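You operate a simulated robot arm through the tools that you are given. There is no shell and no other tool.

You run a simulated robot arm. Do the job below in one go: nothing can be reset, and whatever is moved stays where it is left.

## Task
Plug the sink, run warm water about to the WASH line and add 3 pumps of liquid.
Fine: the strainer comes out first and stands on the draining board; turn the tap off.
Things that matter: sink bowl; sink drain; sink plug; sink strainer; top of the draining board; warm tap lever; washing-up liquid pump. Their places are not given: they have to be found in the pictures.

Only the result counts: the job must be done as asked and must still hold three seconds after the hand-in. Knocking over, shifting, dropping, spilling or breaking anything else fails it.

## Robot
A 6-joint arm with a two-finger gripper, fixed in place. Base frame: the origin is on the floor under the middle of its stand, x ahead of it, y to its left, z up. Units: m, degrees, N and s.
It reaches about 1.206 m from its shoulder. Its first joint turns from -166.0 to 166.0 degrees. Payload 2.45 kg.
The TCP is the grasp point between the finger pads, 0.02 m short of the fingertips. In the tool frame z runs along the fingers and y along their closing line. The gripper opens to 0.14 m; its body begins 0.168 m behind the TCP.
Orientation is that of the tool frame in the base frame, as a unit quaternion [x, y, z, w]. With the fingers straight down and closing along the base's y, the tool's x points along the base's -x, its y along +y and its z along -z.

## Interface
- The arm moves only by the tool send_rows. Its argument "increments" is a list of rows, each a list of 7 numbers: the gripper command, from -1 (shut) to 1 (fully open), values between in proportion, then the shift along the tool's x, y, z in units of 40 mm (1.0 is 40 mm), then the turn, a rotation vector about the tool's x, y, z in units of 6 degrees (1.0 is 6 degrees). In form: [[claw, x, y, z, rx, ry, rz], ...]. A call has 1 to 20 rows; each row shifts and turns the commanded pose from where the row before left it, along the tool's axes as they then stand. A call with a number of a shift or a turn outside -1 to 1 is refused whole. Each row takes 0.2 s and may step no farther than 0.05 m and 8.6 degrees from the row before; otherwise, or with a gripper value out of range, the whole call is refused. A pose out of reach is approached as far as the arm can. The call stops where the force on the tool passes 70 N (or 10 N more than at its start, if that is more) or the arm is blocked; 0.2 s more then pass. Each finger travels about 0.045 m/s and halts on what it meets, pressing with about 38 N; the grip force reading is that of the motor and also rises with nothing between the fingers. The clock runs only during rows and for 0.2 s after the last one: add rows that do not move to give the fingers time. It gives the time, the measured TCP pose, the force on the tool (base axes), the opening and the grip force at its end, in the units of the frame above (readings bear some noise), with the torque about the TCP (base axes, N m) and any sound that the robot's microphone picked up.
- Cameras (640 x 400 px; columns grow to the right, rows downward): "scene" is fixed at [0.0462, 0.5015, 1.4634]; the picture's right is [-0.07, -1.00, 0.00], its down [-0.54, 0.04, -0.84] and it looks along [0.84, -0.06, -0.54] (base axes); focal length 322 px, centre (320, 200). "wrist" rides on the gripper at [0.078, 0.011, -0.209] in the tool frame; the picture's right is [-0.14, 0.99, 0.00], its down [-0.92, -0.13, -0.37] and it looks along [-0.37, -0.05, 0.93] (tool axes); focal length 280 px, centre (320, 200).
- camera(camera): a new picture of that camera. The clock stands still meanwhile.
- point_at(camera, pixels): there is no depth. For up to 12 entries [column, row, z] of the newest picture of that camera ("zoom" is the newest enlarged one), the place [x, y] in the base frame at which the ray of that pixel passes the height z, good to about 0.002 m, but the place of the scene camera against the robot may be out by one fixed shift of up to 0.012 m in any direction. The clock stands still meanwhile.
- enlarge(camera, box): a new picture of the part [left, top, right, bottom] of that camera's present view, enlarged. The clock stands still meanwhile.
- finish_job(): hands the job in; it is judged then, once.

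Unless the task says otherwise, let go and move clear before handing in.

The tools are called after ">>>" as name(argument=value, ...) on one line, values as JSON. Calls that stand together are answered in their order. send_rows: Moves the arm, as the interface text tells. Its arguments: {"type":"object","properties":{"increments":{"type":"array"}},"required":["increments"]} The other tools are called the same way: camera (camera) takes a picture; point_at (camera, pixels) gives the place at which the rays of pixels pass given heights; enlarge (camera, box) takes an enlarged picture of a part of a camera's view; finish_job () hands the job in.

At the start:

```text
time: 0.0
tool_pos: [0.3923, 0.6034, 1.2405]
tcp_rot: [0.0, 1.0, 0.0, 0.0]
force: [0.0, 0.4, -0.5]
wrist_torque: [0.01, 0.02, -0.02]
finger_gap: 0.1399
gripper_force: 0.1
```

scene: 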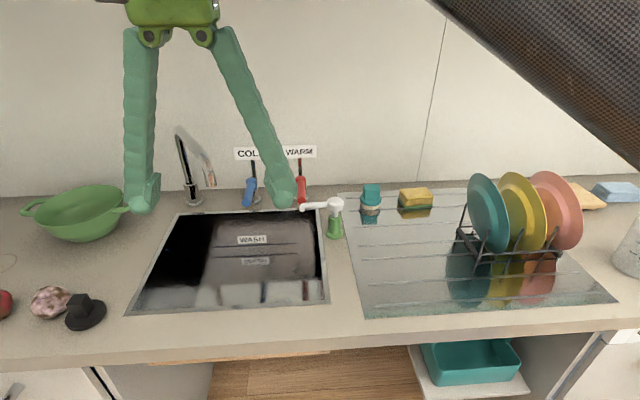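
wrist: 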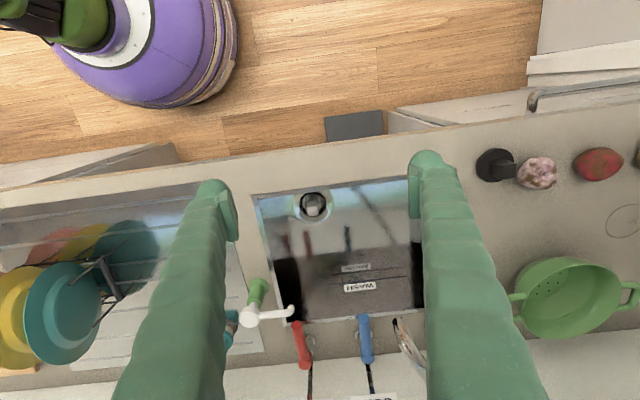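

The scene shows the sink (px 130-328, 212-315), a black plug at about (85,312), the pump at (335,215), blue and red tap levers at (250,190) and (300,188). The wrist picture shows the drain with strainer at about (313,205). I'll take closer looks.

>>> enlarge(camera="wrist", box=[240, 160, 440, 380])

>>> enlarge(camera="scene", box=[120, 120, 380, 330])

>>> enlarge(camera="wrist", box=[270, 170, 370, 240])

>>> enlarge(camera="scene", box=[0, 260, 140, 350])

```text
1.82 times, centred on (340, 270) of wrist
```

zoom: 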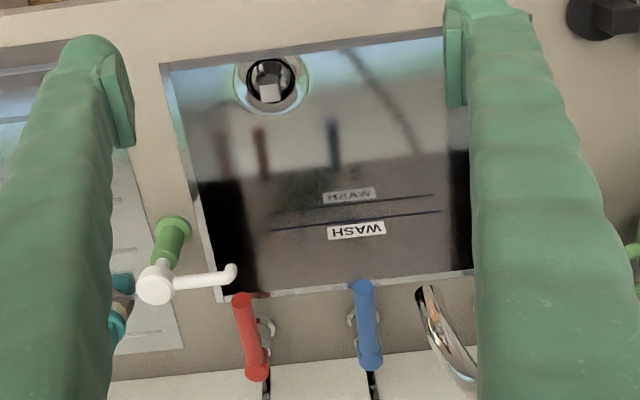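

```text
1.90 times, centred on (250, 225) of scene
```

zoom: 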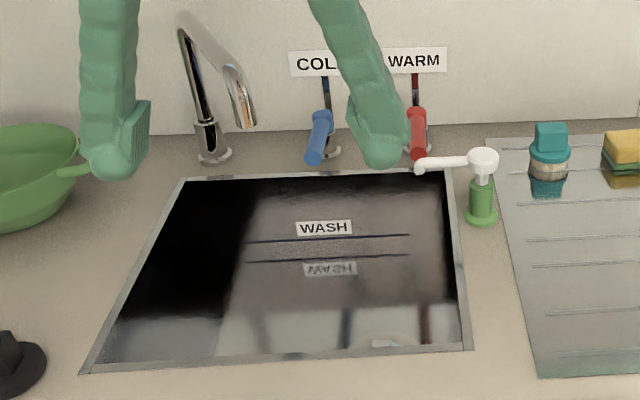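

```text
5.71 times, centred on (320, 205) of wrist
```

zoom: 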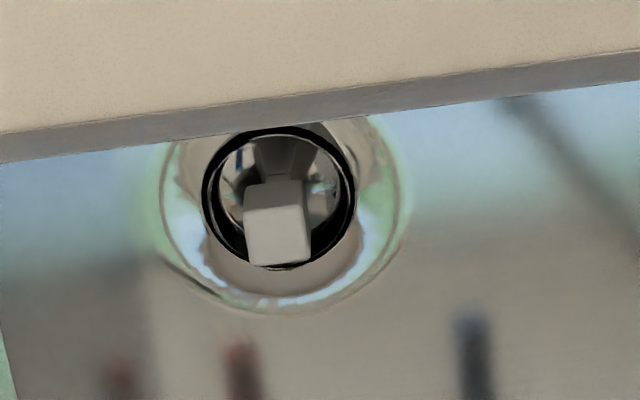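

```text
4.44 times, centred on (70, 305) of scene
```

zoom: 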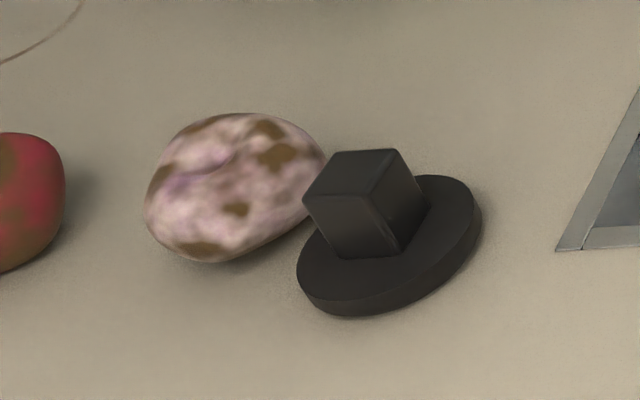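

The sink, plug and strainer are visible; I need the counter height, so I'll compare rays from both cameras for the same points (the sink's near right corner, the plug, the pump base).

>>> point_at(camera="scene", pixels=[[330, 305, 0.85], [330, 305, 0.95], [322, 212, 0.85], [322, 212, 0.95], [86, 318, 0.85], [86, 318, 0.95], [335, 235, 0.85], [335, 235, 0.95], [126, 315, 0.85], [126, 315, 0.95], [178, 212, 0.85], [178, 212, 0.95]])

>>> point_at(camera="wrist", pixels=[[250, 196, 0.85], [250, 196, 0.95], [494, 164, 0.85], [494, 164, 0.95], [313, 205, 0.75], [313, 205, 0.85], [258, 288, 0.85], [258, 288, 0.95], [272, 325, 0.85], [272, 325, 0.95]])

>>> enlarge(camera="wrist", box=[450, 130, 570, 205])

```text
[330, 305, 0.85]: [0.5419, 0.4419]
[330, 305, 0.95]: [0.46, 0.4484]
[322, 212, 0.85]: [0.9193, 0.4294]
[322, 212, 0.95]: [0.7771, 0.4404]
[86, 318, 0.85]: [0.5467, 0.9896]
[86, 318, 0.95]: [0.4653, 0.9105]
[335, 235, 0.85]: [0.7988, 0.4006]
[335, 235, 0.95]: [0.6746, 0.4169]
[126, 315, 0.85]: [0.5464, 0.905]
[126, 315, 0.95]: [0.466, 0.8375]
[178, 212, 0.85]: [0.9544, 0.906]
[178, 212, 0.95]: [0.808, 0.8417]
```

```text
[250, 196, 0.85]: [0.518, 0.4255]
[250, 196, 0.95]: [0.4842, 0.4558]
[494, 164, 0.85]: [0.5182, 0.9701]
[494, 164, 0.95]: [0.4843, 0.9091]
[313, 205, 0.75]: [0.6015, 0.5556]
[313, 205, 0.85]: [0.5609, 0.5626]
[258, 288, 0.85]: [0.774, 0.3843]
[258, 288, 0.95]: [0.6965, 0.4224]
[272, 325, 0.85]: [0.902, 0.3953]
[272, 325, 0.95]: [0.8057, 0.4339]
```

```text
5.33 times, centred on (510, 168) of wrist
```

zoom: 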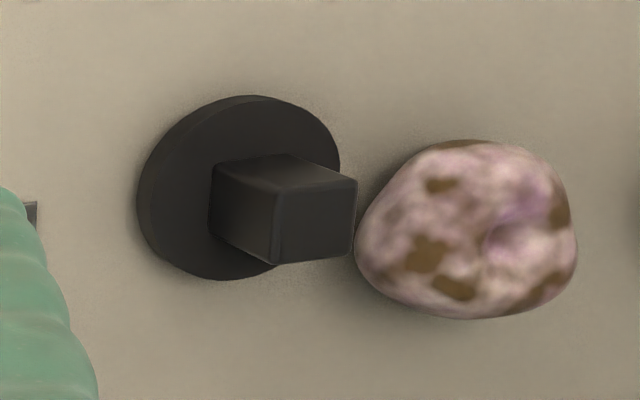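

The counter is at about z 0.90; the drain with the strainer (wrist 313,205) lies near x 0.60, y 0.555 in the bowl, and the plug's knob leans toward the potato at about (0.50, 0.94). I'll move over the drain for a nearer view.

>>> send_rows(increments=[[1, -0.7, -0.2, 0.7, 0, 0, 0], [1, -0.7, -0.2, 0.7, 0, 0, 0], [1, -0.7, -0.2, 0.7, 0, 0, 0], [1, -0.7, -0.2, 0.7, 0, 0, 0], [1, -0.7, -0.2, 0.7, 0, 0, 0], [1, -0.7, -0.2, 0.7, 0, 0, 0], [1, 0, 0, 0, 0, 0, 0]])

>>> camera(camera="wrist")

>>> camera(camera="scene")

```text
time: 1.6
tool_pos: [0.5591, 0.5532, 1.0698]
tcp_rot: [0.0, 1.0, -0.001, 0.0]
force: [-0.7, -0.4, -0.1]
wrist_torque: [-0.02, -0.01, 0.02]
finger_gap: 0.1402
gripper_force: 0.0
```

```text
taken
```

wrist: 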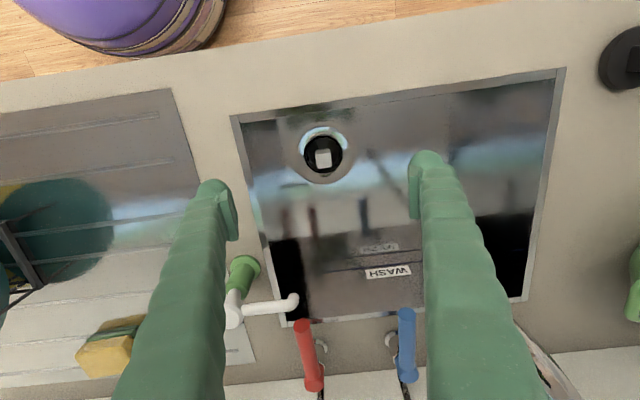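

```text
taken
```

scene: 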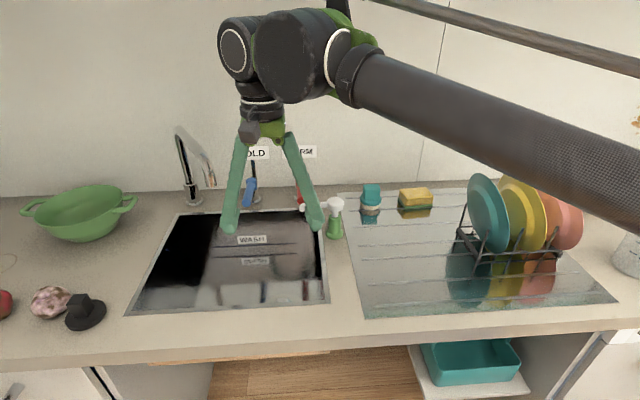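

Now the drain is at wrist (322,157). I'll triangulate its depth and enlarge it.

>>> point_at(camera="wrist", pixels=[[323, 157, 0.7], [323, 157, 0.75], [323, 157, 0.8], [232, 118, 0.9], [562, 72, 0.9], [525, 302, 0.9], [286, 326, 0.9], [244, 275, 0.9], [390, 272, 0.85], [386, 253, 0.85], [313, 343, 0.95], [408, 345, 0.95]])

>>> enlarge(camera="wrist", box=[270, 115, 380, 195])

>>> enlarge(camera="wrist", box=[210, 230, 440, 400])

>>> enlarge(camera="wrist", box=[560, 0, 640, 110])

```text
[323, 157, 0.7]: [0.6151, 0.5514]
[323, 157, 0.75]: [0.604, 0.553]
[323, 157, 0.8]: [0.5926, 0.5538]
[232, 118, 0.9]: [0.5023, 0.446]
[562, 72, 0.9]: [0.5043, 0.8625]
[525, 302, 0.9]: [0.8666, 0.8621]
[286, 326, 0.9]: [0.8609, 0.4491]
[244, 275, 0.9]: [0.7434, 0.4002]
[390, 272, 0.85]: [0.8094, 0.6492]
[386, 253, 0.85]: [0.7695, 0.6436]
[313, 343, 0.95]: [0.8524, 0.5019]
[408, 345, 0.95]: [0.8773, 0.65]
```

```text
5.00 times, centred on (325, 155) of wrist
```

zoom: 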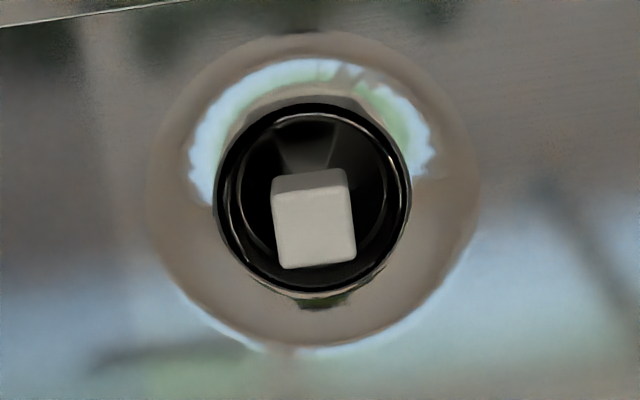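

```text
2.35 times, centred on (325, 315) of wrist
```

zoom: 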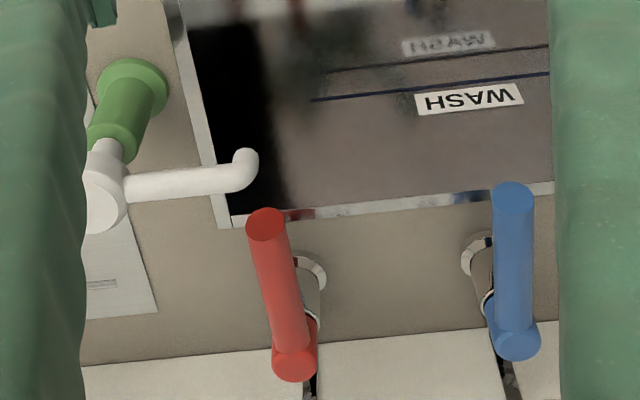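

```text
3.64 times, centred on (600, 55) of wrist
```

zoom: 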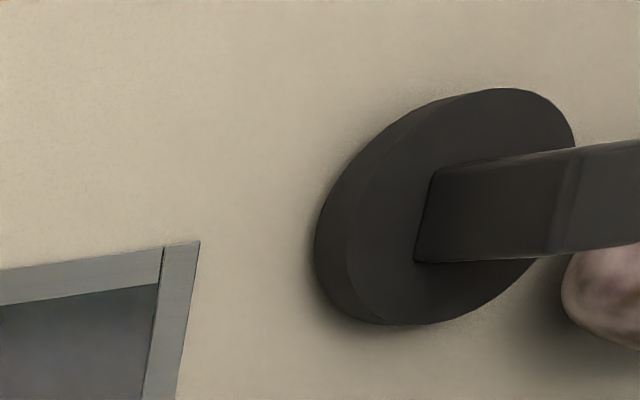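

The knob triangulates to about (0.606, 0.553, 0.74), with its square aligned with the base axes. I'll half close the fingers and come down nearer, above the strainer.

>>> send_rows(increments=[[0.1, -0.6, 0, 0.8, 0, 0, 0], [0.1, -0.6, 0, 0.8, 0, 0, 0], [0.1, 0, 0, 0.9, 0, 0, 0], [0.1, 0, 0, 0.8, 0, 0, 0], [0.1, 0, 0, 0.5, 0, 0, 0], [0.1, 0, 0, 0, 0, 0, 0]])

>>> camera(camera="wrist")

>>> camera(camera="scene")

>>> enlarge(camera="wrist", box=[240, 80, 420, 190])

```text
time: 3.0
tool_pos: [0.6084, 0.5548, 0.9197]
tcp_rot: [0.0, 1.0, 0.0, -0.001]
force: [0.3, 0.7, -0.2]
wrist_torque: [0.02, 0.03, 0.03]
finger_gap: 0.077
gripper_force: 0.1
```

```text
taken
```

wrist: 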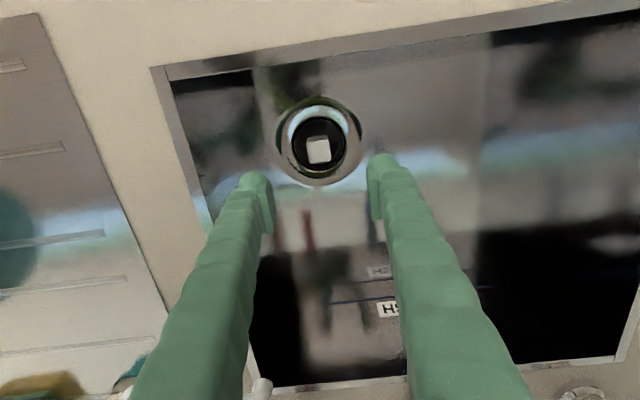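

```text
taken
```

scene: 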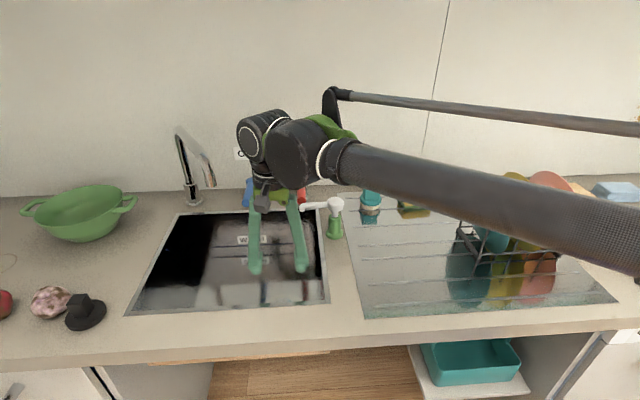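

```text
3.56 times, centred on (330, 135) of wrist
```

zoom: 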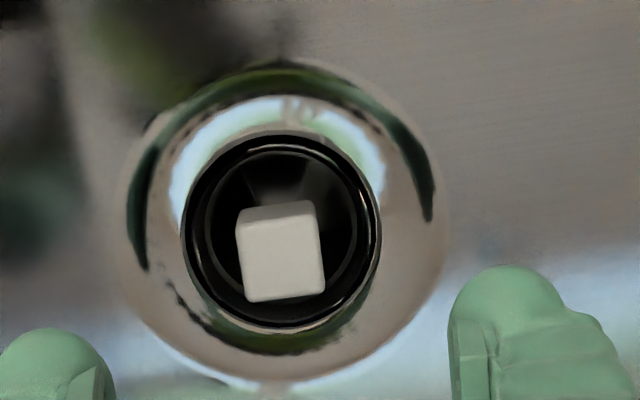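

The knob is now at wrist (318.8,151) and the drain ring centre at about (320,141). I'll compute their places at several heights.

>>> point_at(camera="wrist", pixels=[[318.8, 151.3, 0.7], [318.8, 151.3, 0.75], [318.8, 151.3, 0.8], [320.2, 141.2, 0.7], [320.2, 141.2, 0.75], [320.2, 141.2, 0.8], [152, 68, 0.9], [645, -5, 0.9], [262, 386, 0.9], [208, 229, 0.7]])

```text
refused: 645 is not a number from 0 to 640
```

>>> point_at(camera="wrist", pixels=[[318.8, 151.3, 0.7], [318.8, 151.3, 0.75], [318.8, 151.3, 0.8], [320.2, 141.2, 0.7], [320.2, 141.2, 0.75], [320.2, 141.2, 0.8], [152, 68, 0.9], [262, 386, 0.9], [208, 229, 0.7]])

```text
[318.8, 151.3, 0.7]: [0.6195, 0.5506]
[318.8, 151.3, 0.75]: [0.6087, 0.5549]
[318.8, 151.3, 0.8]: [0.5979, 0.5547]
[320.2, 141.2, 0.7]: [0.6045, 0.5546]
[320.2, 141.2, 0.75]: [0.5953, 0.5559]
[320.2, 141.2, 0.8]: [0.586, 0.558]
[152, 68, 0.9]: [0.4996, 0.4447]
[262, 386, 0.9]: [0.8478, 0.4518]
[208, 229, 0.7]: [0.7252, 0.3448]
```

Rays from the last two poses are nearly parallel, so the depth is unclear; I'll shift the hand about 12 cm forward for a better baseline and look again.

>>> send_rows(increments=[[0.1, -1, 0, -0.2, 0, 0, 0], [0.1, -1, 0, 0, 0, 0, 0], [0.1, -1, 0, 0, 0, 0, 0], [0.1, 0, 0, 0, 0, 0, 0]])

>>> enlarge(camera="wrist", box=[240, 0, 420, 110])

>>> camera(camera="wrist")

```text
time: 4.0
tool_pos: [0.7273, 0.5563, 0.9256]
tcp_rot: [0.0, 1.0, 0.001, 0.0]
force: [-1.2, 7.9, -0.9]
wrist_torque: [-0.32, -0.03, -0.07]
finger_gap: 0.0733
gripper_force: 0.1
```

```text
3.56 times, centred on (330, 55) of wrist
```

zoom: 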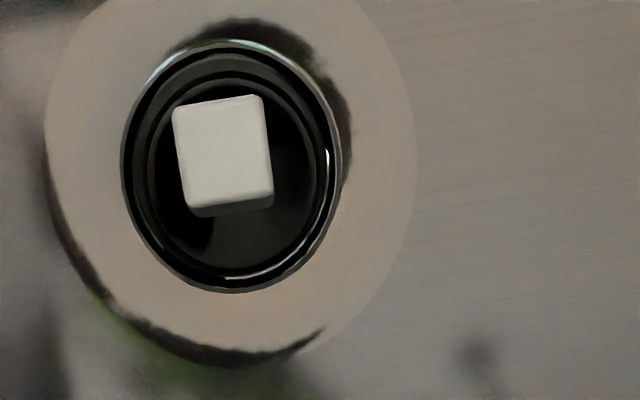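

```text
taken
```

wrist: 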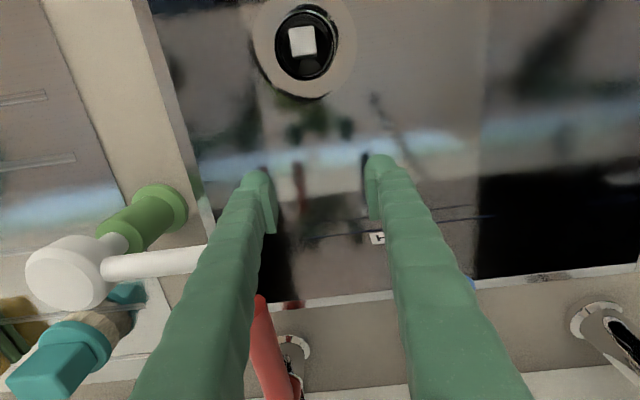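

The force reads 7.9 N in y: the right finger is touching the pump's spout (wrist about 205,262). I'll first read the rays from this picture, then back straight out the way I came.

>>> point_at(camera="wrist", pixels=[[302.4, 40.9, 0.7], [302.4, 40.9, 0.75], [302.4, 40.9, 0.8], [305.3, 45.5, 0.7], [305.3, 45.5, 0.75], [305.3, 45.5, 0.8]])

>>> send_rows(increments=[[0.1, 0.5, 0, 0, 0, 0, 0], [0.1, 0.8, 0, 0, 0, 0, 0]])

>>> camera(camera="wrist")

>>> camera(camera="scene")

```text
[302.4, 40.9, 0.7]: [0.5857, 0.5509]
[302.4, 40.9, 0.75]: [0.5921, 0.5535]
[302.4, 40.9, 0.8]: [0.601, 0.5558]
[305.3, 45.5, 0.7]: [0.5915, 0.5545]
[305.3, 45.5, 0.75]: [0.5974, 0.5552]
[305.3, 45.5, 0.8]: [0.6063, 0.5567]
```

```text
time: 4.6
tool_pos: [0.676, 0.5519, 0.9258]
tcp_rot: [0.0, 1.0, 0.0, 0.0]
force: [1.1, -0.3, -0.2]
wrist_torque: [-0.08, 0.08, 0.02]
finger_gap: 0.0772
gripper_force: 0.0
```

```text
taken
```

wrist: 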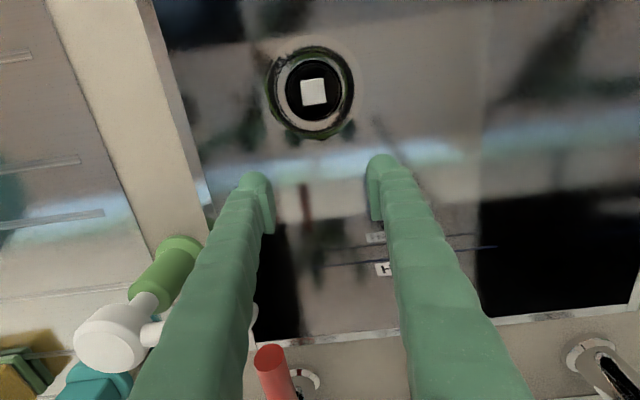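

```text
taken
```

scene: 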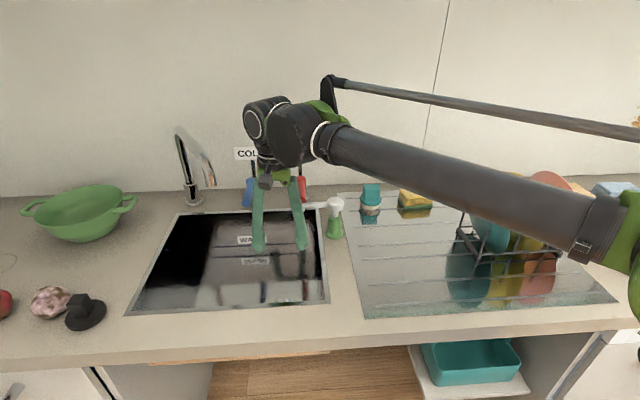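

Force is back to nothing and the pump looks unshifted (scene 335,215). Triangulation gives the knob top at about (0.599, 0.555, 0.795) and the drain rim at z 0.752; I'll move over it and down partway.

>>> send_rows(increments=[[0.1, 1, 0.05, 0, 0, 0, 0], [0.1, 0.92, 0.03, 0.3, 0, 0, 0], [0.1, 0, 0, 0.9, 0, 0, 0], [0.1, 0, 0, 0.5, 0, 0, 0], [0.1, 0, 0, 0, 0, 0, 0]])

>>> camera(camera="wrist")

>>> enlarge(camera="wrist", box=[220, 80, 420, 205])

```text
time: 5.8
tool_pos: [0.599, 0.5596, 0.8577]
tcp_rot: [0.0, 1.0, 0.0, -0.001]
force: [-0.1, -0.2, 0.1]
wrist_torque: [-0.04, 0.0, 0.02]
finger_gap: 0.077
gripper_force: 0.1
```

```text
taken
```

wrist: 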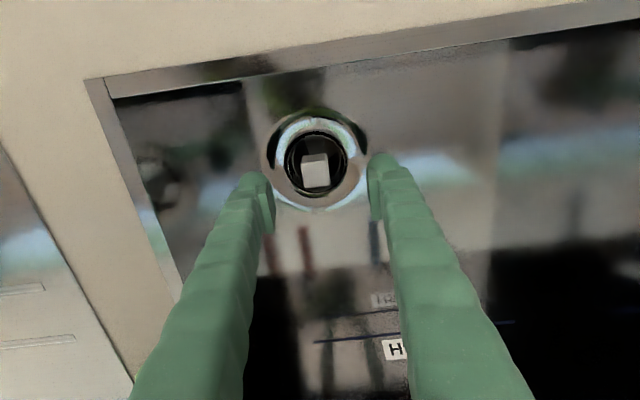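

```text
3.20 times, centred on (320, 142) of wrist
```

zoom: 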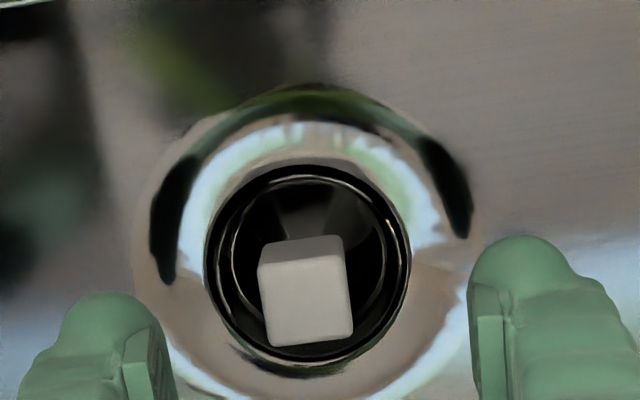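

The knob top is now at wrist (315.3,173). I'll check its place at the likely heights.

>>> point_at(camera="wrist", pixels=[[315.3, 173.2, 0.75], [315.3, 173.2, 0.78], [315.3, 173.2, 0.8], [316, 162, 0.75], [300, 162, 0.75], [332, 162, 0.75], [302, 171, 0.79], [330, 169, 0.79]])

```text
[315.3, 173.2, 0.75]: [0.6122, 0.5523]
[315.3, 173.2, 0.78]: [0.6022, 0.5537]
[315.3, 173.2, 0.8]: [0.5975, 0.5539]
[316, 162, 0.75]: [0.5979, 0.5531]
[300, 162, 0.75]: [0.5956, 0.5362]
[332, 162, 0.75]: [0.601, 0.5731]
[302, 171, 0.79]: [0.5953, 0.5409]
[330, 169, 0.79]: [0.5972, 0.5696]
```

The knob is at (0.600, 0.554) with its top at about 0.79. I'll descend to z 0.783 and close.

>>> send_rows(increments=[[0.1, 0, -0.12, 0.7, 0, 0, 0], [0.1, 0, 0, 0.7, 0, 0, 0], [0.1, 0, 0, 0.45, 0, 0, 0], [0.1, 0, 0, 0, 0, 0, 0]])

>>> camera(camera="wrist")

```text
time: 6.8
tool_pos: [0.5996, 0.5567, 0.7852]
tcp_rot: [0.0, 1.0, -0.001, 0.0]
force: [0.3, 0.1, 1.0]
wrist_torque: [0.01, -0.01, -0.06]
finger_gap: 0.0769
gripper_force: 0.0
```

```text
taken
```

wrist: 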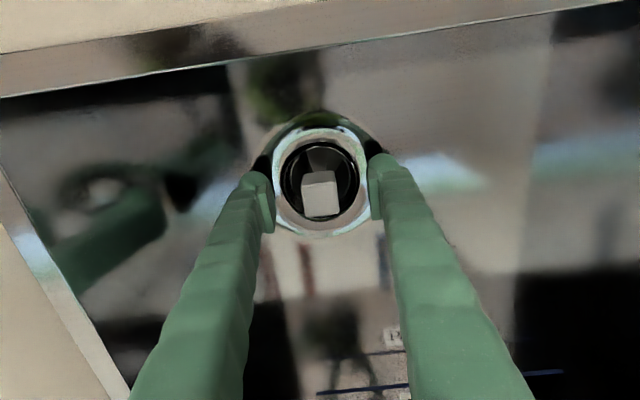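

The fingers straddle the knob (wrist 320,198), no contact yet. I'll close on it now.

>>> send_rows(increments=[[-1, 0, 0, 0, 0, 0, 0], [-1, 0, 0, 0, 0, 0, 0], [-1, 0, 0, 0, 0, 0, 0], [-1, 0, 0, 0, 0, 0, 0], [-1, 0, 0, 0, 0, 0, 0], [-1, 0, 0, 0, 0, 0, 0]])

>>> camera(camera="wrist")

```text
time: 8.2
tool_pos: [0.5981, 0.5549, 0.785]
tcp_rot: [0.0, 1.0, 0.0, 0.0]
force: [-0.2, -0.5, 0.0]
wrist_torque: [0.01, -0.04, -0.01]
finger_gap: 0.0263
gripper_force: 38.5
```

```text
taken
```

wrist: 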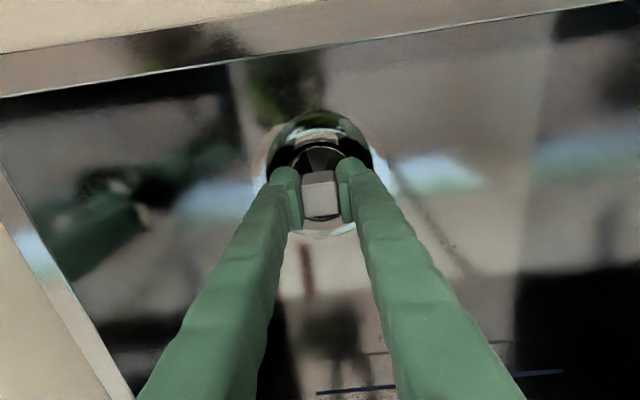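

The gap is held at 26 mm with 38.5 N, so the knob is gripped. I'll lift straight up slowly and watch the force.

>>> send_rows(increments=[[-1, 0, 0, -0.3, 0, 0, 0], [-1, 0, 0, -0.4, 0, 0, 0], [-1, 0, 0, -0.5, 0, 0, 0], [-1, 0, 0, -0.8, 0, 0, 0], [-1, 0, 0, -1, 0, 0, 0], [-1, 0, 0, -1, 0, 0, 0], [-1, 0, 0, -1, 0, 0, 0], [-1, 0, 0, -1, 0, 0, 0]])

>>> camera(camera="wrist")

>>> camera(camera="scene")

```text
time: 10.0
tool_pos: [0.5967, 0.5549, 1.0265]
tcp_rot: [0.0, 1.0, 0.0, 0.0]
force: [-0.3, -0.7, -1.5]
wrist_torque: [0.01, 0.01, 0.02]
finger_gap: 0.0265
gripper_force: 37.7
```

```text
taken
```

wrist: 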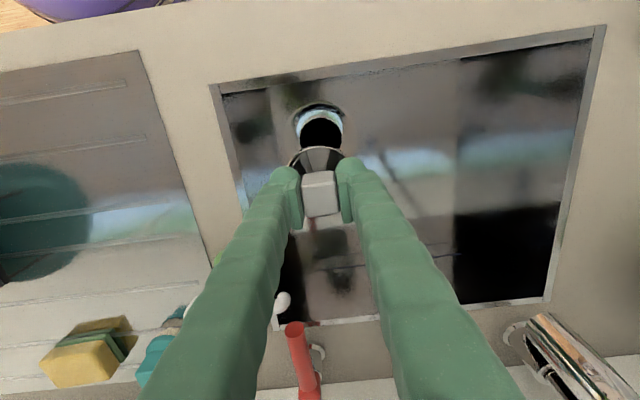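

```text
taken
```

scene: 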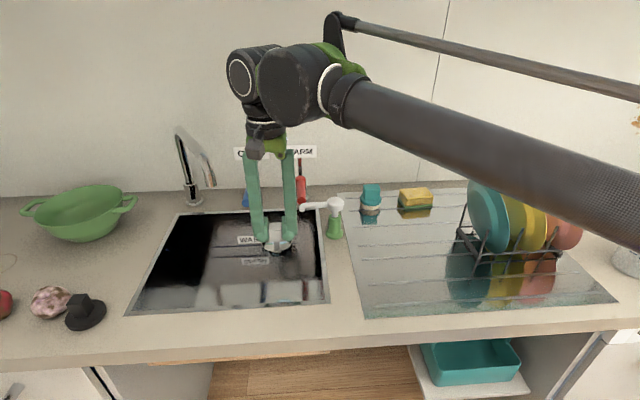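

The strainer is out (scene about 278,240). Enlarging to see its depth below the fingers.

>>> enlarge(camera="scene", box=[230, 205, 330, 268])

>>> enlarge(camera="scene", box=[330, 170, 640, 330])

```text
6.35 times, centred on (280, 236) of scene
```

zoom: 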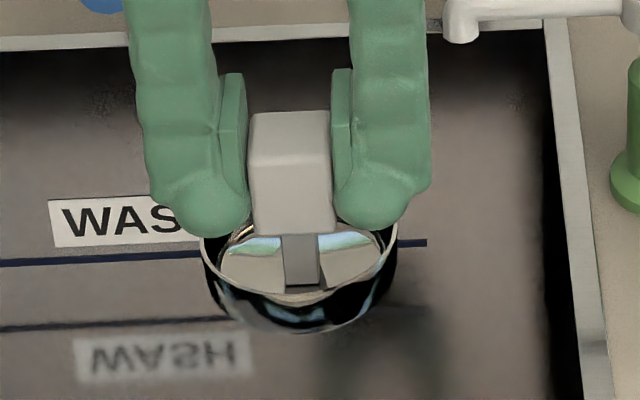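

```text
2.06 times, centred on (485, 250) of scene
```

zoom: 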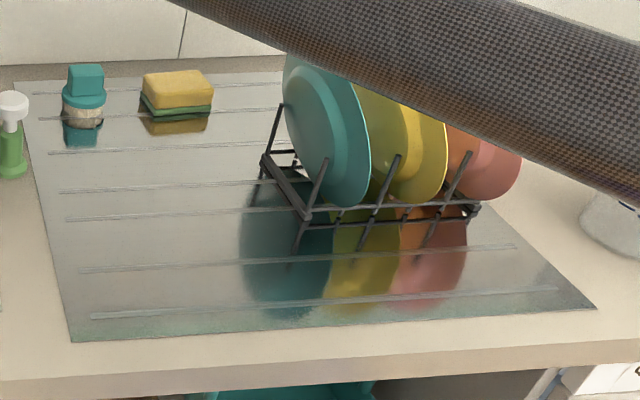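

The strainer hangs level: a knob above a shallow cup. I'll find a free spot on the board between the ribs, using both cameras.

>>> point_at(camera="scene", pixels=[[364.6, 318.4, 0.9], [402, 294.7, 0.9], [400, 272, 0.9], [400, 304, 0.9], [400, 283, 0.9], [400, 259, 0.9], [470, 255, 0.9], [463, 228, 0.9]])

>>> point_at(camera="wrist", pixels=[[138, 50, 0.9], [212, 265, 0.9], [130, 82, 0.9], [145, 138, 0.9], [165, 180, 0.9]])

>>> enlarge(camera="wrist", box=[0, 30, 240, 280])

```text
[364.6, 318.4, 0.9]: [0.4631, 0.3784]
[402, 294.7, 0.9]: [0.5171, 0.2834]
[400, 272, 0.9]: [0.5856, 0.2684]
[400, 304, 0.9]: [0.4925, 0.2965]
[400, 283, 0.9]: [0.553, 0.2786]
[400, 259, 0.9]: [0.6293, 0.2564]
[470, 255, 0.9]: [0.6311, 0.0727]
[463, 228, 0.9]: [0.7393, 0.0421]
```

```text
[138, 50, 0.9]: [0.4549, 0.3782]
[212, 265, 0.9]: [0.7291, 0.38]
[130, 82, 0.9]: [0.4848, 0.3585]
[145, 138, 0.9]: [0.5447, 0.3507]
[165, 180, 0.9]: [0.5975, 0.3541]
```

```text
1.60 times, centred on (120, 155) of wrist
```

zoom: 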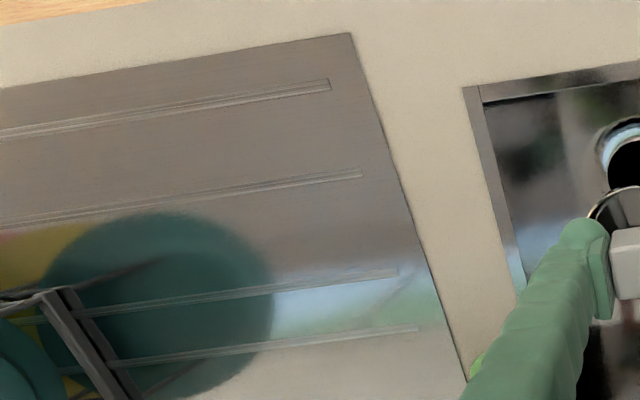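

Ribs on the board run at about x 0.485, 0.545 and 0.62, so the gap centred at x 0.584, y 0.27 is free and flat. I'll carry the strainer there at height.

>>> send_rows(increments=[[-1, 0.0, -0.4, -0.6, 0, 0, 0], [-1, 0.05, -0.9, 0, 0, 0, 0], [-1, 0.05, -1, 0, 0, 0, 0], [-1, 0.05, -1, 0, 0, 0, 0], [-1, 0.05, -1, 0, 0, 0, 0], [-1, 0.05, -1, 0, 0, 0, 0], [-1, 0.05, -0.9, 0, 0, 0, 0], [-1, 0, -0.8, 0, 0, 0, 0], [-1, 0, 0, 0, 0, 0, 0]])

>>> camera(camera="wrist")

>>> camera(camera="scene")

```text
time: 12.0
tool_pos: [0.5827, 0.2757, 1.0509]
tcp_rot: [0.0, 1.0, 0.0, 0.0]
force: [-0.2, 0.2, -0.9]
wrist_torque: [-0.02, 0.0, 0.0]
finger_gap: 0.0264
gripper_force: 38.6
```

```text
taken
```

wrist: 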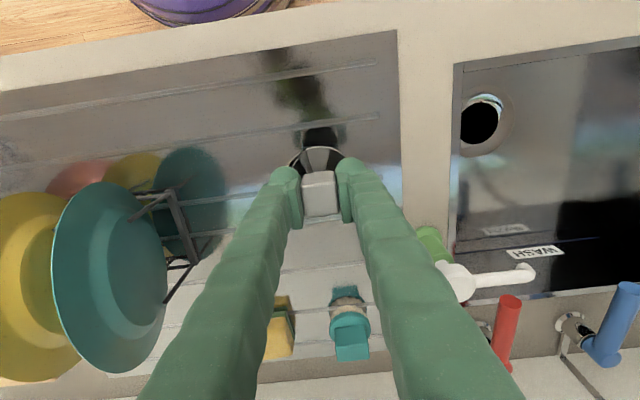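

```text
taken
```

scene: 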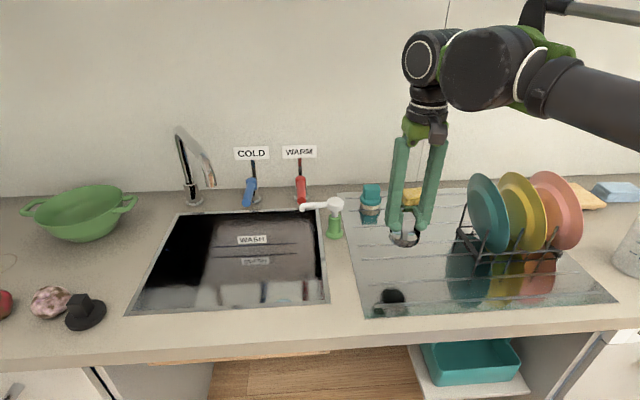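

The strainer hangs over the board's free spot. Descending most of the way, then in small steps feeling for contact.

>>> send_rows(increments=[[-1, 0, 0, 0.6, 0, 0, 0], [-1, 0, 0, 0.6, 0, 0, 0], [-1, 0, 0, 0.4, 0, 0, 0], [-1, 0, 0, 0, 0, 0, 0]])

>>> camera(camera="wrist")

>>> enlarge(camera="scene", box=[350, 200, 470, 320])

```text
time: 13.0
tool_pos: [0.5852, 0.2732, 0.9854]
tcp_rot: [0.0, 1.0, 0.0, 0.0]
force: [0.3, 0.1, -0.7]
wrist_torque: [0.0, -0.01, 0.02]
finger_gap: 0.0265
gripper_force: 38.0
```

```text
taken
```

wrist: 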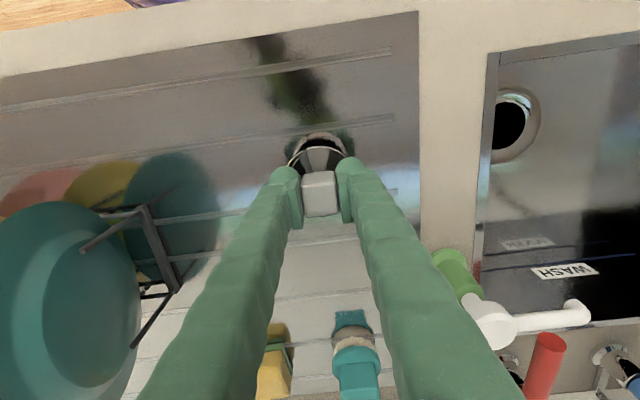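

```text
3.33 times, centred on (410, 260) of scene
```

zoom: 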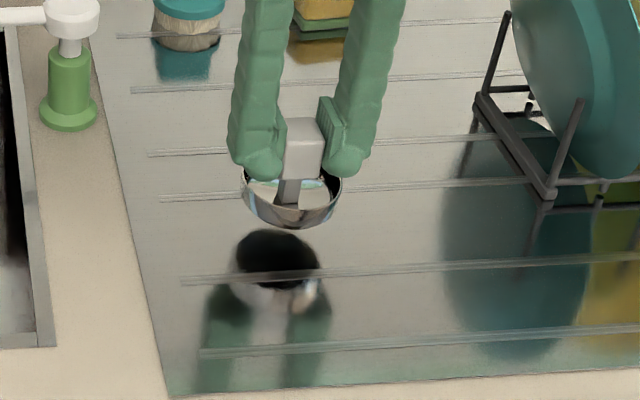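

Judging by the reflection (zoom 277,260) the cup's bottom is about 2 cm above the board and midway between two ribs. I'll go down 14 mm, then in 3 mm steps.

>>> send_rows(increments=[[-1, 0, 0, 0.2, 0, 0, 0], [-1, 0, 0, 0.15, 0, 0, 0], [-1, 0, 0, 0, 0, 0, 0]])

>>> send_rows(increments=[[-1, 0, 0, 0.08, 0, 0, 0], [-1, 0, 0, 0, 0, 0, 0]])

>>> send_rows(increments=[[-1, 0, 0, 0.08, 0, 0, 0], [-1, 0, 0, 0, 0, 0, 0]])

>>> enlarge(camera="scene", box=[350, 200, 470, 320])

```text
time: 13.8
tool_pos: [0.5851, 0.2732, 0.9727]
tcp_rot: [-0.001, 1.0, -0.001, 0.0]
force: [0.4, 0.2, -1.2]
wrist_torque: [-0.02, -0.01, -0.05]
finger_gap: 0.0264
gripper_force: 37.8
```

```text
time: 14.4
tool_pos: [0.5857, 0.2718, 0.9676]
tcp_rot: [-0.001, 1.0, 0.001, 0.0]
force: [-0.3, -0.2, -0.3]
wrist_torque: [0.01, 0.0, -0.01]
finger_gap: 0.0264
gripper_force: 38.2
```

```text
time: 15.0
tool_pos: [0.5863, 0.2731, 0.965]
tcp_rot: [0.0, 1.0, 0.0, 0.001]
force: [0.2, 0.6, 0.0]
wrist_torque: [0.02, 0.0, -0.03]
finger_gap: 0.0264
gripper_force: 38.3
```

```text
3.33 times, centred on (410, 260) of scene
```

zoom: 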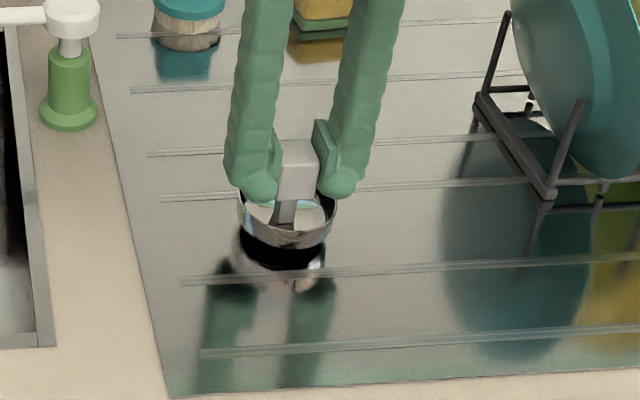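

No contact yet (force about 0); the cup and its reflection are close. Continuing in 3 mm steps.

>>> send_rows(increments=[[-1, 0, 0, 0.08, 0, 0, 0], [-1, 0, 0, 0, 0, 0, 0]])

>>> send_rows(increments=[[-1, 0, 0, 0.08, 0, 0, 0], [-1, 0, 0, 0, 0, 0, 0]])

>>> enlarge(camera="scene", box=[370, 220, 440, 300])

```text
time: 15.6
tool_pos: [0.586, 0.2727, 0.9611]
tcp_rot: [0.0, 1.0, -0.001, -0.001]
force: [-0.6, 1.2, -0.4]
wrist_torque: [-0.02, 0.0, 0.0]
finger_gap: 0.0263
gripper_force: 38.0
```

```text
time: 16.2
tool_pos: [0.5867, 0.274, 0.9593]
tcp_rot: [0.0, 1.0, 0.0, 0.0]
force: [0.9, 0.0, -0.4]
wrist_torque: [0.01, 0.0, 0.01]
finger_gap: 0.0261
gripper_force: 37.6
```

```text
5.00 times, centred on (405, 260) of scene
```

zoom: 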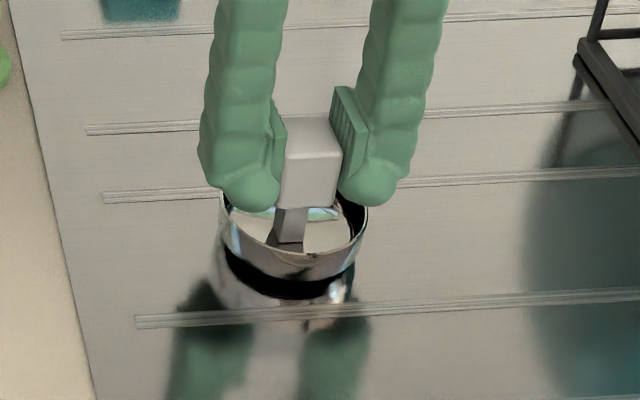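

There's still a small dark gap under the cup. Continuing down.

>>> send_rows(increments=[[-1, 0, 0, 0.08, 0, 0, 0], [-1, 0, 0, 0, 0, 0, 0]])

>>> send_rows(increments=[[-1, 0, 0, 0.06, 0, 0, 0], [-1, 0, 0, 0, 0, 0, 0]])

>>> enlarge(camera="scene", box=[370, 220, 440, 300])

```text
time: 16.8
tool_pos: [0.5862, 0.2728, 0.9564]
tcp_rot: [0.0, 1.0, 0.001, 0.001]
force: [4.2, 1.7, 19.6]
wrist_torque: [0.03, -0.18, 0.01]
finger_gap: 0.0265
gripper_force: 37.7
```

```text
time: 17.4
tool_pos: [0.5859, 0.2729, 0.9551]
tcp_rot: [0.0, 1.0, 0.0, 0.0]
force: [0.4, 3.2, 24.4]
wrist_torque: [0.05, 0.04, 0.0]
finger_gap: 0.0266
gripper_force: 37.6
```

```text
5.00 times, centred on (405, 260) of scene
```

zoom: 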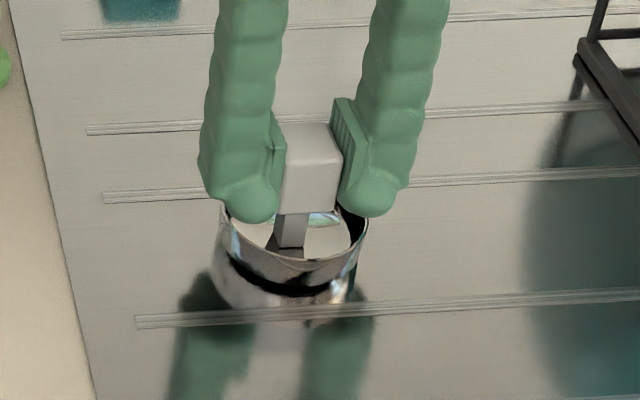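

Contact: 24 N up at z 0.955, so the strainer stands on the board. I'll ease the press a little, open gradually, then rise.

>>> send_rows(increments=[[-1, 0, 0, -0.05, 0, 0, 0], [-0.5, 0, 0, 0, 0, 0, 0], [-0.3, 0, 0, 0, 0, 0, 0], [-0.1, 0, 0, 0, 0, 0, 0], [0.0, 0, 0, 0, 0, 0, 0], [0.0, 0, 0, 0, 0, 0, 0], [0.0, 0, 0, 0, 0, 0, 0]])

>>> enlarge(camera="scene", box=[370, 220, 440, 300])

```text
time: 19.0
tool_pos: [0.588, 0.273, 0.9551]
tcp_rot: [0.0, 1.0, 0.0, 0.0]
force: [0.4, -0.2, -0.2]
wrist_torque: [0.02, -0.03, 0.03]
finger_gap: 0.0703
gripper_force: 0.0
```

```text
5.00 times, centred on (405, 260) of scene
```

zoom: 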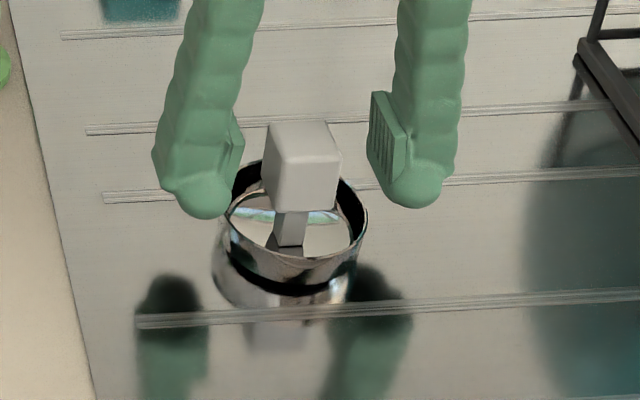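

The strainer stands upright by itself on the board. I'll rise clear and go look at the plug.

>>> send_rows(increments=[[0, 0, 0, -0.6, 0, 0, 0], [0, 0, 0, -1, 0, 0, 0], [0, 0, 0, -1, 0, 0, 0], [0, 0, 0, -1, 0, 0, 0], [0, 0, 0, -1, 0, 0, 0], [0, 0.15, 1, 0, 0, 0, 0], [0, 0.15, 1, 0, 0, 0, 0], [0, 0.15, 1, 0, 0, 0, 0], [0, 0.15, 1, 0, 0, 0, 0], [0, 0.15, 1, 0, 0, 0, 0], [0, 0.15, 1, 0, 0, 0, 0], [0, 0.15, 1, 0, 0, 0, 0], [0, 0.15, 1, 0, 0, 0, 0], [0, 0.15, 1, 0, 0, 0, 0], [0, 0.15, 1, 0, 0, 0, 0], [0, 0.15, 1, 0, 0, 0, 0], [0, 0.15, 1, 0, 0, 0, 0], [0, 0.15, 1, 0, 0, 0, 0], [0, 0.15, 1, 0, 0, 0, 0], [0, 0, 0, 0, 0, 0, 0]])

>>> camera(camera="wrist")

>>> camera(camera="scene")

```text
time: 23.2
tool_pos: [0.4898, 0.8175, 1.1212]
tcp_rot: [-0.001, 1.0, -0.001, 0.0]
force: [0.3, 0.1, 0.0]
wrist_torque: [-0.01, -0.01, 0.04]
finger_gap: 0.0699
gripper_force: 0.1
out of reach, approached as far as the arm can: row 18, 19
```

```text
taken
```

wrist: 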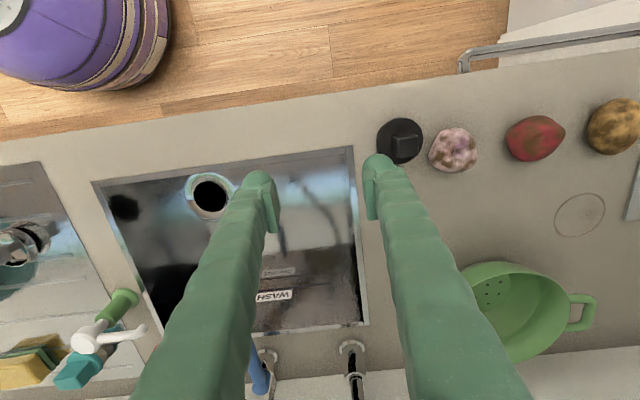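

```text
taken
```

scene: 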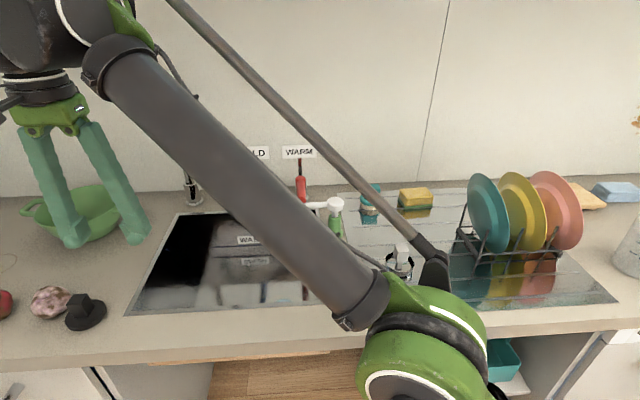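

The strainer stands fine (scene 398,262). The arm said the last rows ran out of reach at this height; the plug is at wrist (400,141). I'll find its exact place.

>>> enlarge(camera="wrist", box=[360, 105, 480, 180])

>>> point_at(camera="wrist", pixels=[[400, 141, 0.9], [400, 141, 0.91], [405, 148, 0.92], [405, 148, 0.94], [405, 148, 0.96], [430, 150, 0.93], [377, 140, 0.9], [422, 140, 0.9]])

```text
5.33 times, centred on (420, 142) of wrist
```

zoom: 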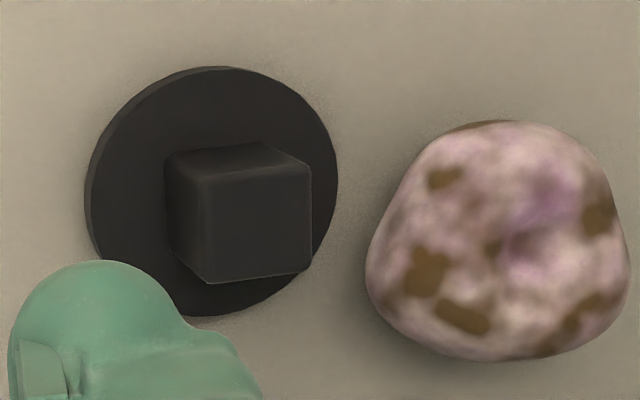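

```text
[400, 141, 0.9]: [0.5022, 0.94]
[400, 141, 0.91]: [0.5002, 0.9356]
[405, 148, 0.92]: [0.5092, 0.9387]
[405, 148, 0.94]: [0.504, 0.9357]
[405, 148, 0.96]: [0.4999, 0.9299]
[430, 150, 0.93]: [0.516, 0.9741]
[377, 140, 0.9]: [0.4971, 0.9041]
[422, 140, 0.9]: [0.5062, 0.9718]
```

The plug's centre is near (0.500, 0.938) with its knob's top at about z 0.95; the potato is only about 2 cm from the knob along y, so I'll turn the hand 90° to close along x, descending to z 1.0 as it turns.

>>> send_rows(increments=[[0, 0, 0, 0.2, 0, 0, -1], [0, 0, 0, 0.2, 0, 0, -1], [0, 0, 0, 0.2, 0, 0, -1], [0, 0, 0, 0.2, 0, 0, -1], [0, 0, 0, 0.2, 0, 0, -1], [0, 0, 0, 0.2, 0, 0, -1], [0, 0, 0, 0.2, 0, 0, -1], [0, 0, 0, 0.2, 0, 0, -1], [0, 0, 0, 0.2, 0, 0, -1], [0, 0, 0, 0.2, 0, 0, -1], [0, 0, 0, 0.2, 0, 0, -1], [0, 0, 0, 0.2, 0, 0, -1], [0, 0, 0, 0.2, 0, 0, -1], [0, 0, 0, 0.2, 0, 0, -1], [0, 0, 0, 0.2, 0, 0, -1], [0, 0, 0, 0, 0, 0, 0]])

>>> camera(camera="wrist")

>>> camera(camera="scene")

```text
time: 26.6
tool_pos: [0.4912, 0.8153, 1.0013]
tcp_rot: [0.707, -0.707, 0.0, 0.0]
force: [-0.7, -0.1, 0.1]
wrist_torque: [-0.05, 0.0, -0.01]
finger_gap: 0.07
gripper_force: 0.0
```

```text
taken
```

wrist: 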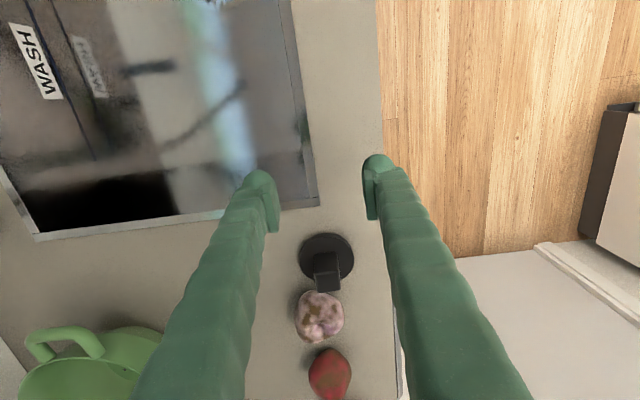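

```text
taken
```

scene: 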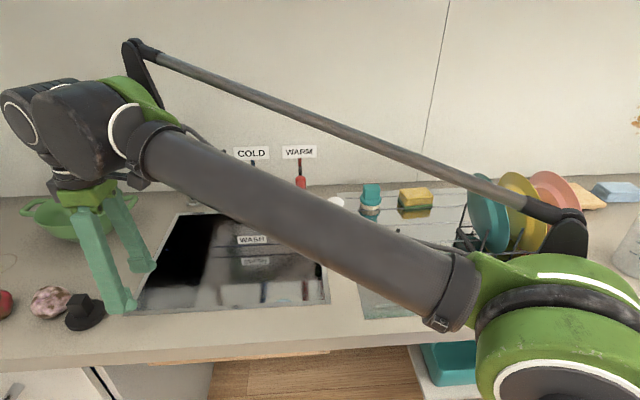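

The hand now closes along x; the plug is at wrist (327,258), knob (328,272). I'll move toward it at this height and check reach.

>>> send_rows(increments=[[0, -0.7, -0.1, 0, 0, 0, 0], [0, -0.7, -0.1, 0, 0, 0, 0], [0, -0.7, 0, 0.2, 0, 0, 0], [0, 0, 0, 0, 0, 0, 0]])

>>> camera(camera="wrist")

>>> enlarge(camera="wrist", box=[250, 120, 410, 270])

```text
time: 27.6
tool_pos: [0.5013, 0.9023, 0.9933]
tcp_rot: [-0.707, 0.707, 0.0, 0.0]
force: [0.6, -0.6, 0.3]
wrist_torque: [0.02, -0.01, 0.02]
finger_gap: 0.07
gripper_force: 0.0
```

```text
taken
```

wrist: 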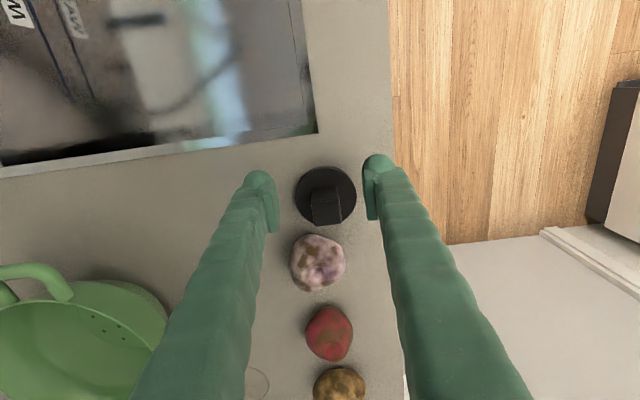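

```text
2.67 times, centred on (330, 195) of wrist
```

zoom: 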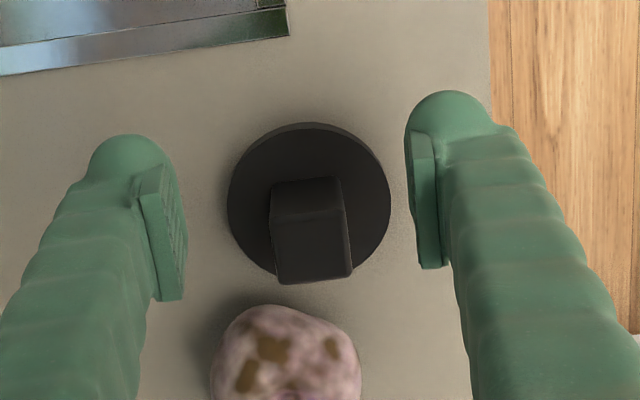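

The plug disc is at wrist (326,196), knob top (326.6,212). I'll get positions at several heights.

>>> point_at(camera="wrist", pixels=[[326.6, 211.9, 0.92], [326.6, 211.9, 0.94], [326.6, 211.9, 0.95], [326.6, 211.9, 0.96], [325.9, 196, 0.9], [325.9, 196, 0.91], [318, 236, 0.92], [318, 236, 0.94]])

```text
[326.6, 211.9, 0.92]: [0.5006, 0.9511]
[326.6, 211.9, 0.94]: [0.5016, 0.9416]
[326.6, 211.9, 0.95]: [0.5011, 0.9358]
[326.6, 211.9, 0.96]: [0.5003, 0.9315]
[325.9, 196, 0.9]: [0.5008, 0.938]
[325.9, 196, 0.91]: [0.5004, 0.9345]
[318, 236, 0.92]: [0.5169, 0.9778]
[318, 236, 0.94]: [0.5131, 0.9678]
```

The plug is centred at (0.501, 0.937), disc top about 0.91, knob top about 0.945. I'll centre over it and descend so the tips stop just above the disc.

>>> send_rows(increments=[[0, -0.45, 0, 0, 0, 0, 0], [0, -0.42, 0, 0, 0, 0, 0], [0, 0, 0, 0.5, 0, 0, 0], [0, 0, 0, 0, 0, 0, 0]])

>>> camera(camera="wrist")

```text
time: 28.6
tool_pos: [0.5001, 0.9187, 0.9731]
tcp_rot: [-0.707, 0.707, 0.0, 0.0]
force: [0.0, 0.3, 0.6]
wrist_torque: [0.04, 0.02, 0.01]
finger_gap: 0.0699
gripper_force: 0.1
out of reach, approached as far as the arm can: row 2
```

```text
taken
```

wrist: 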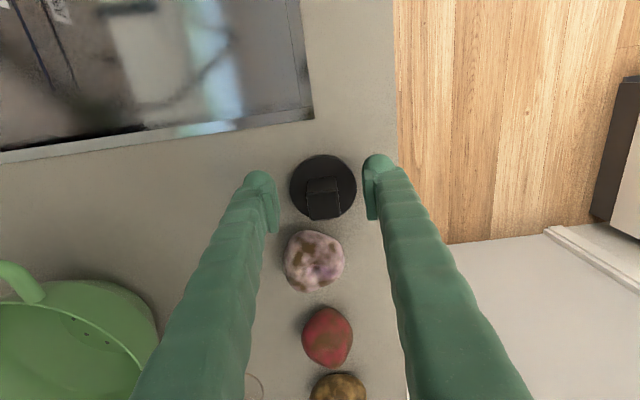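

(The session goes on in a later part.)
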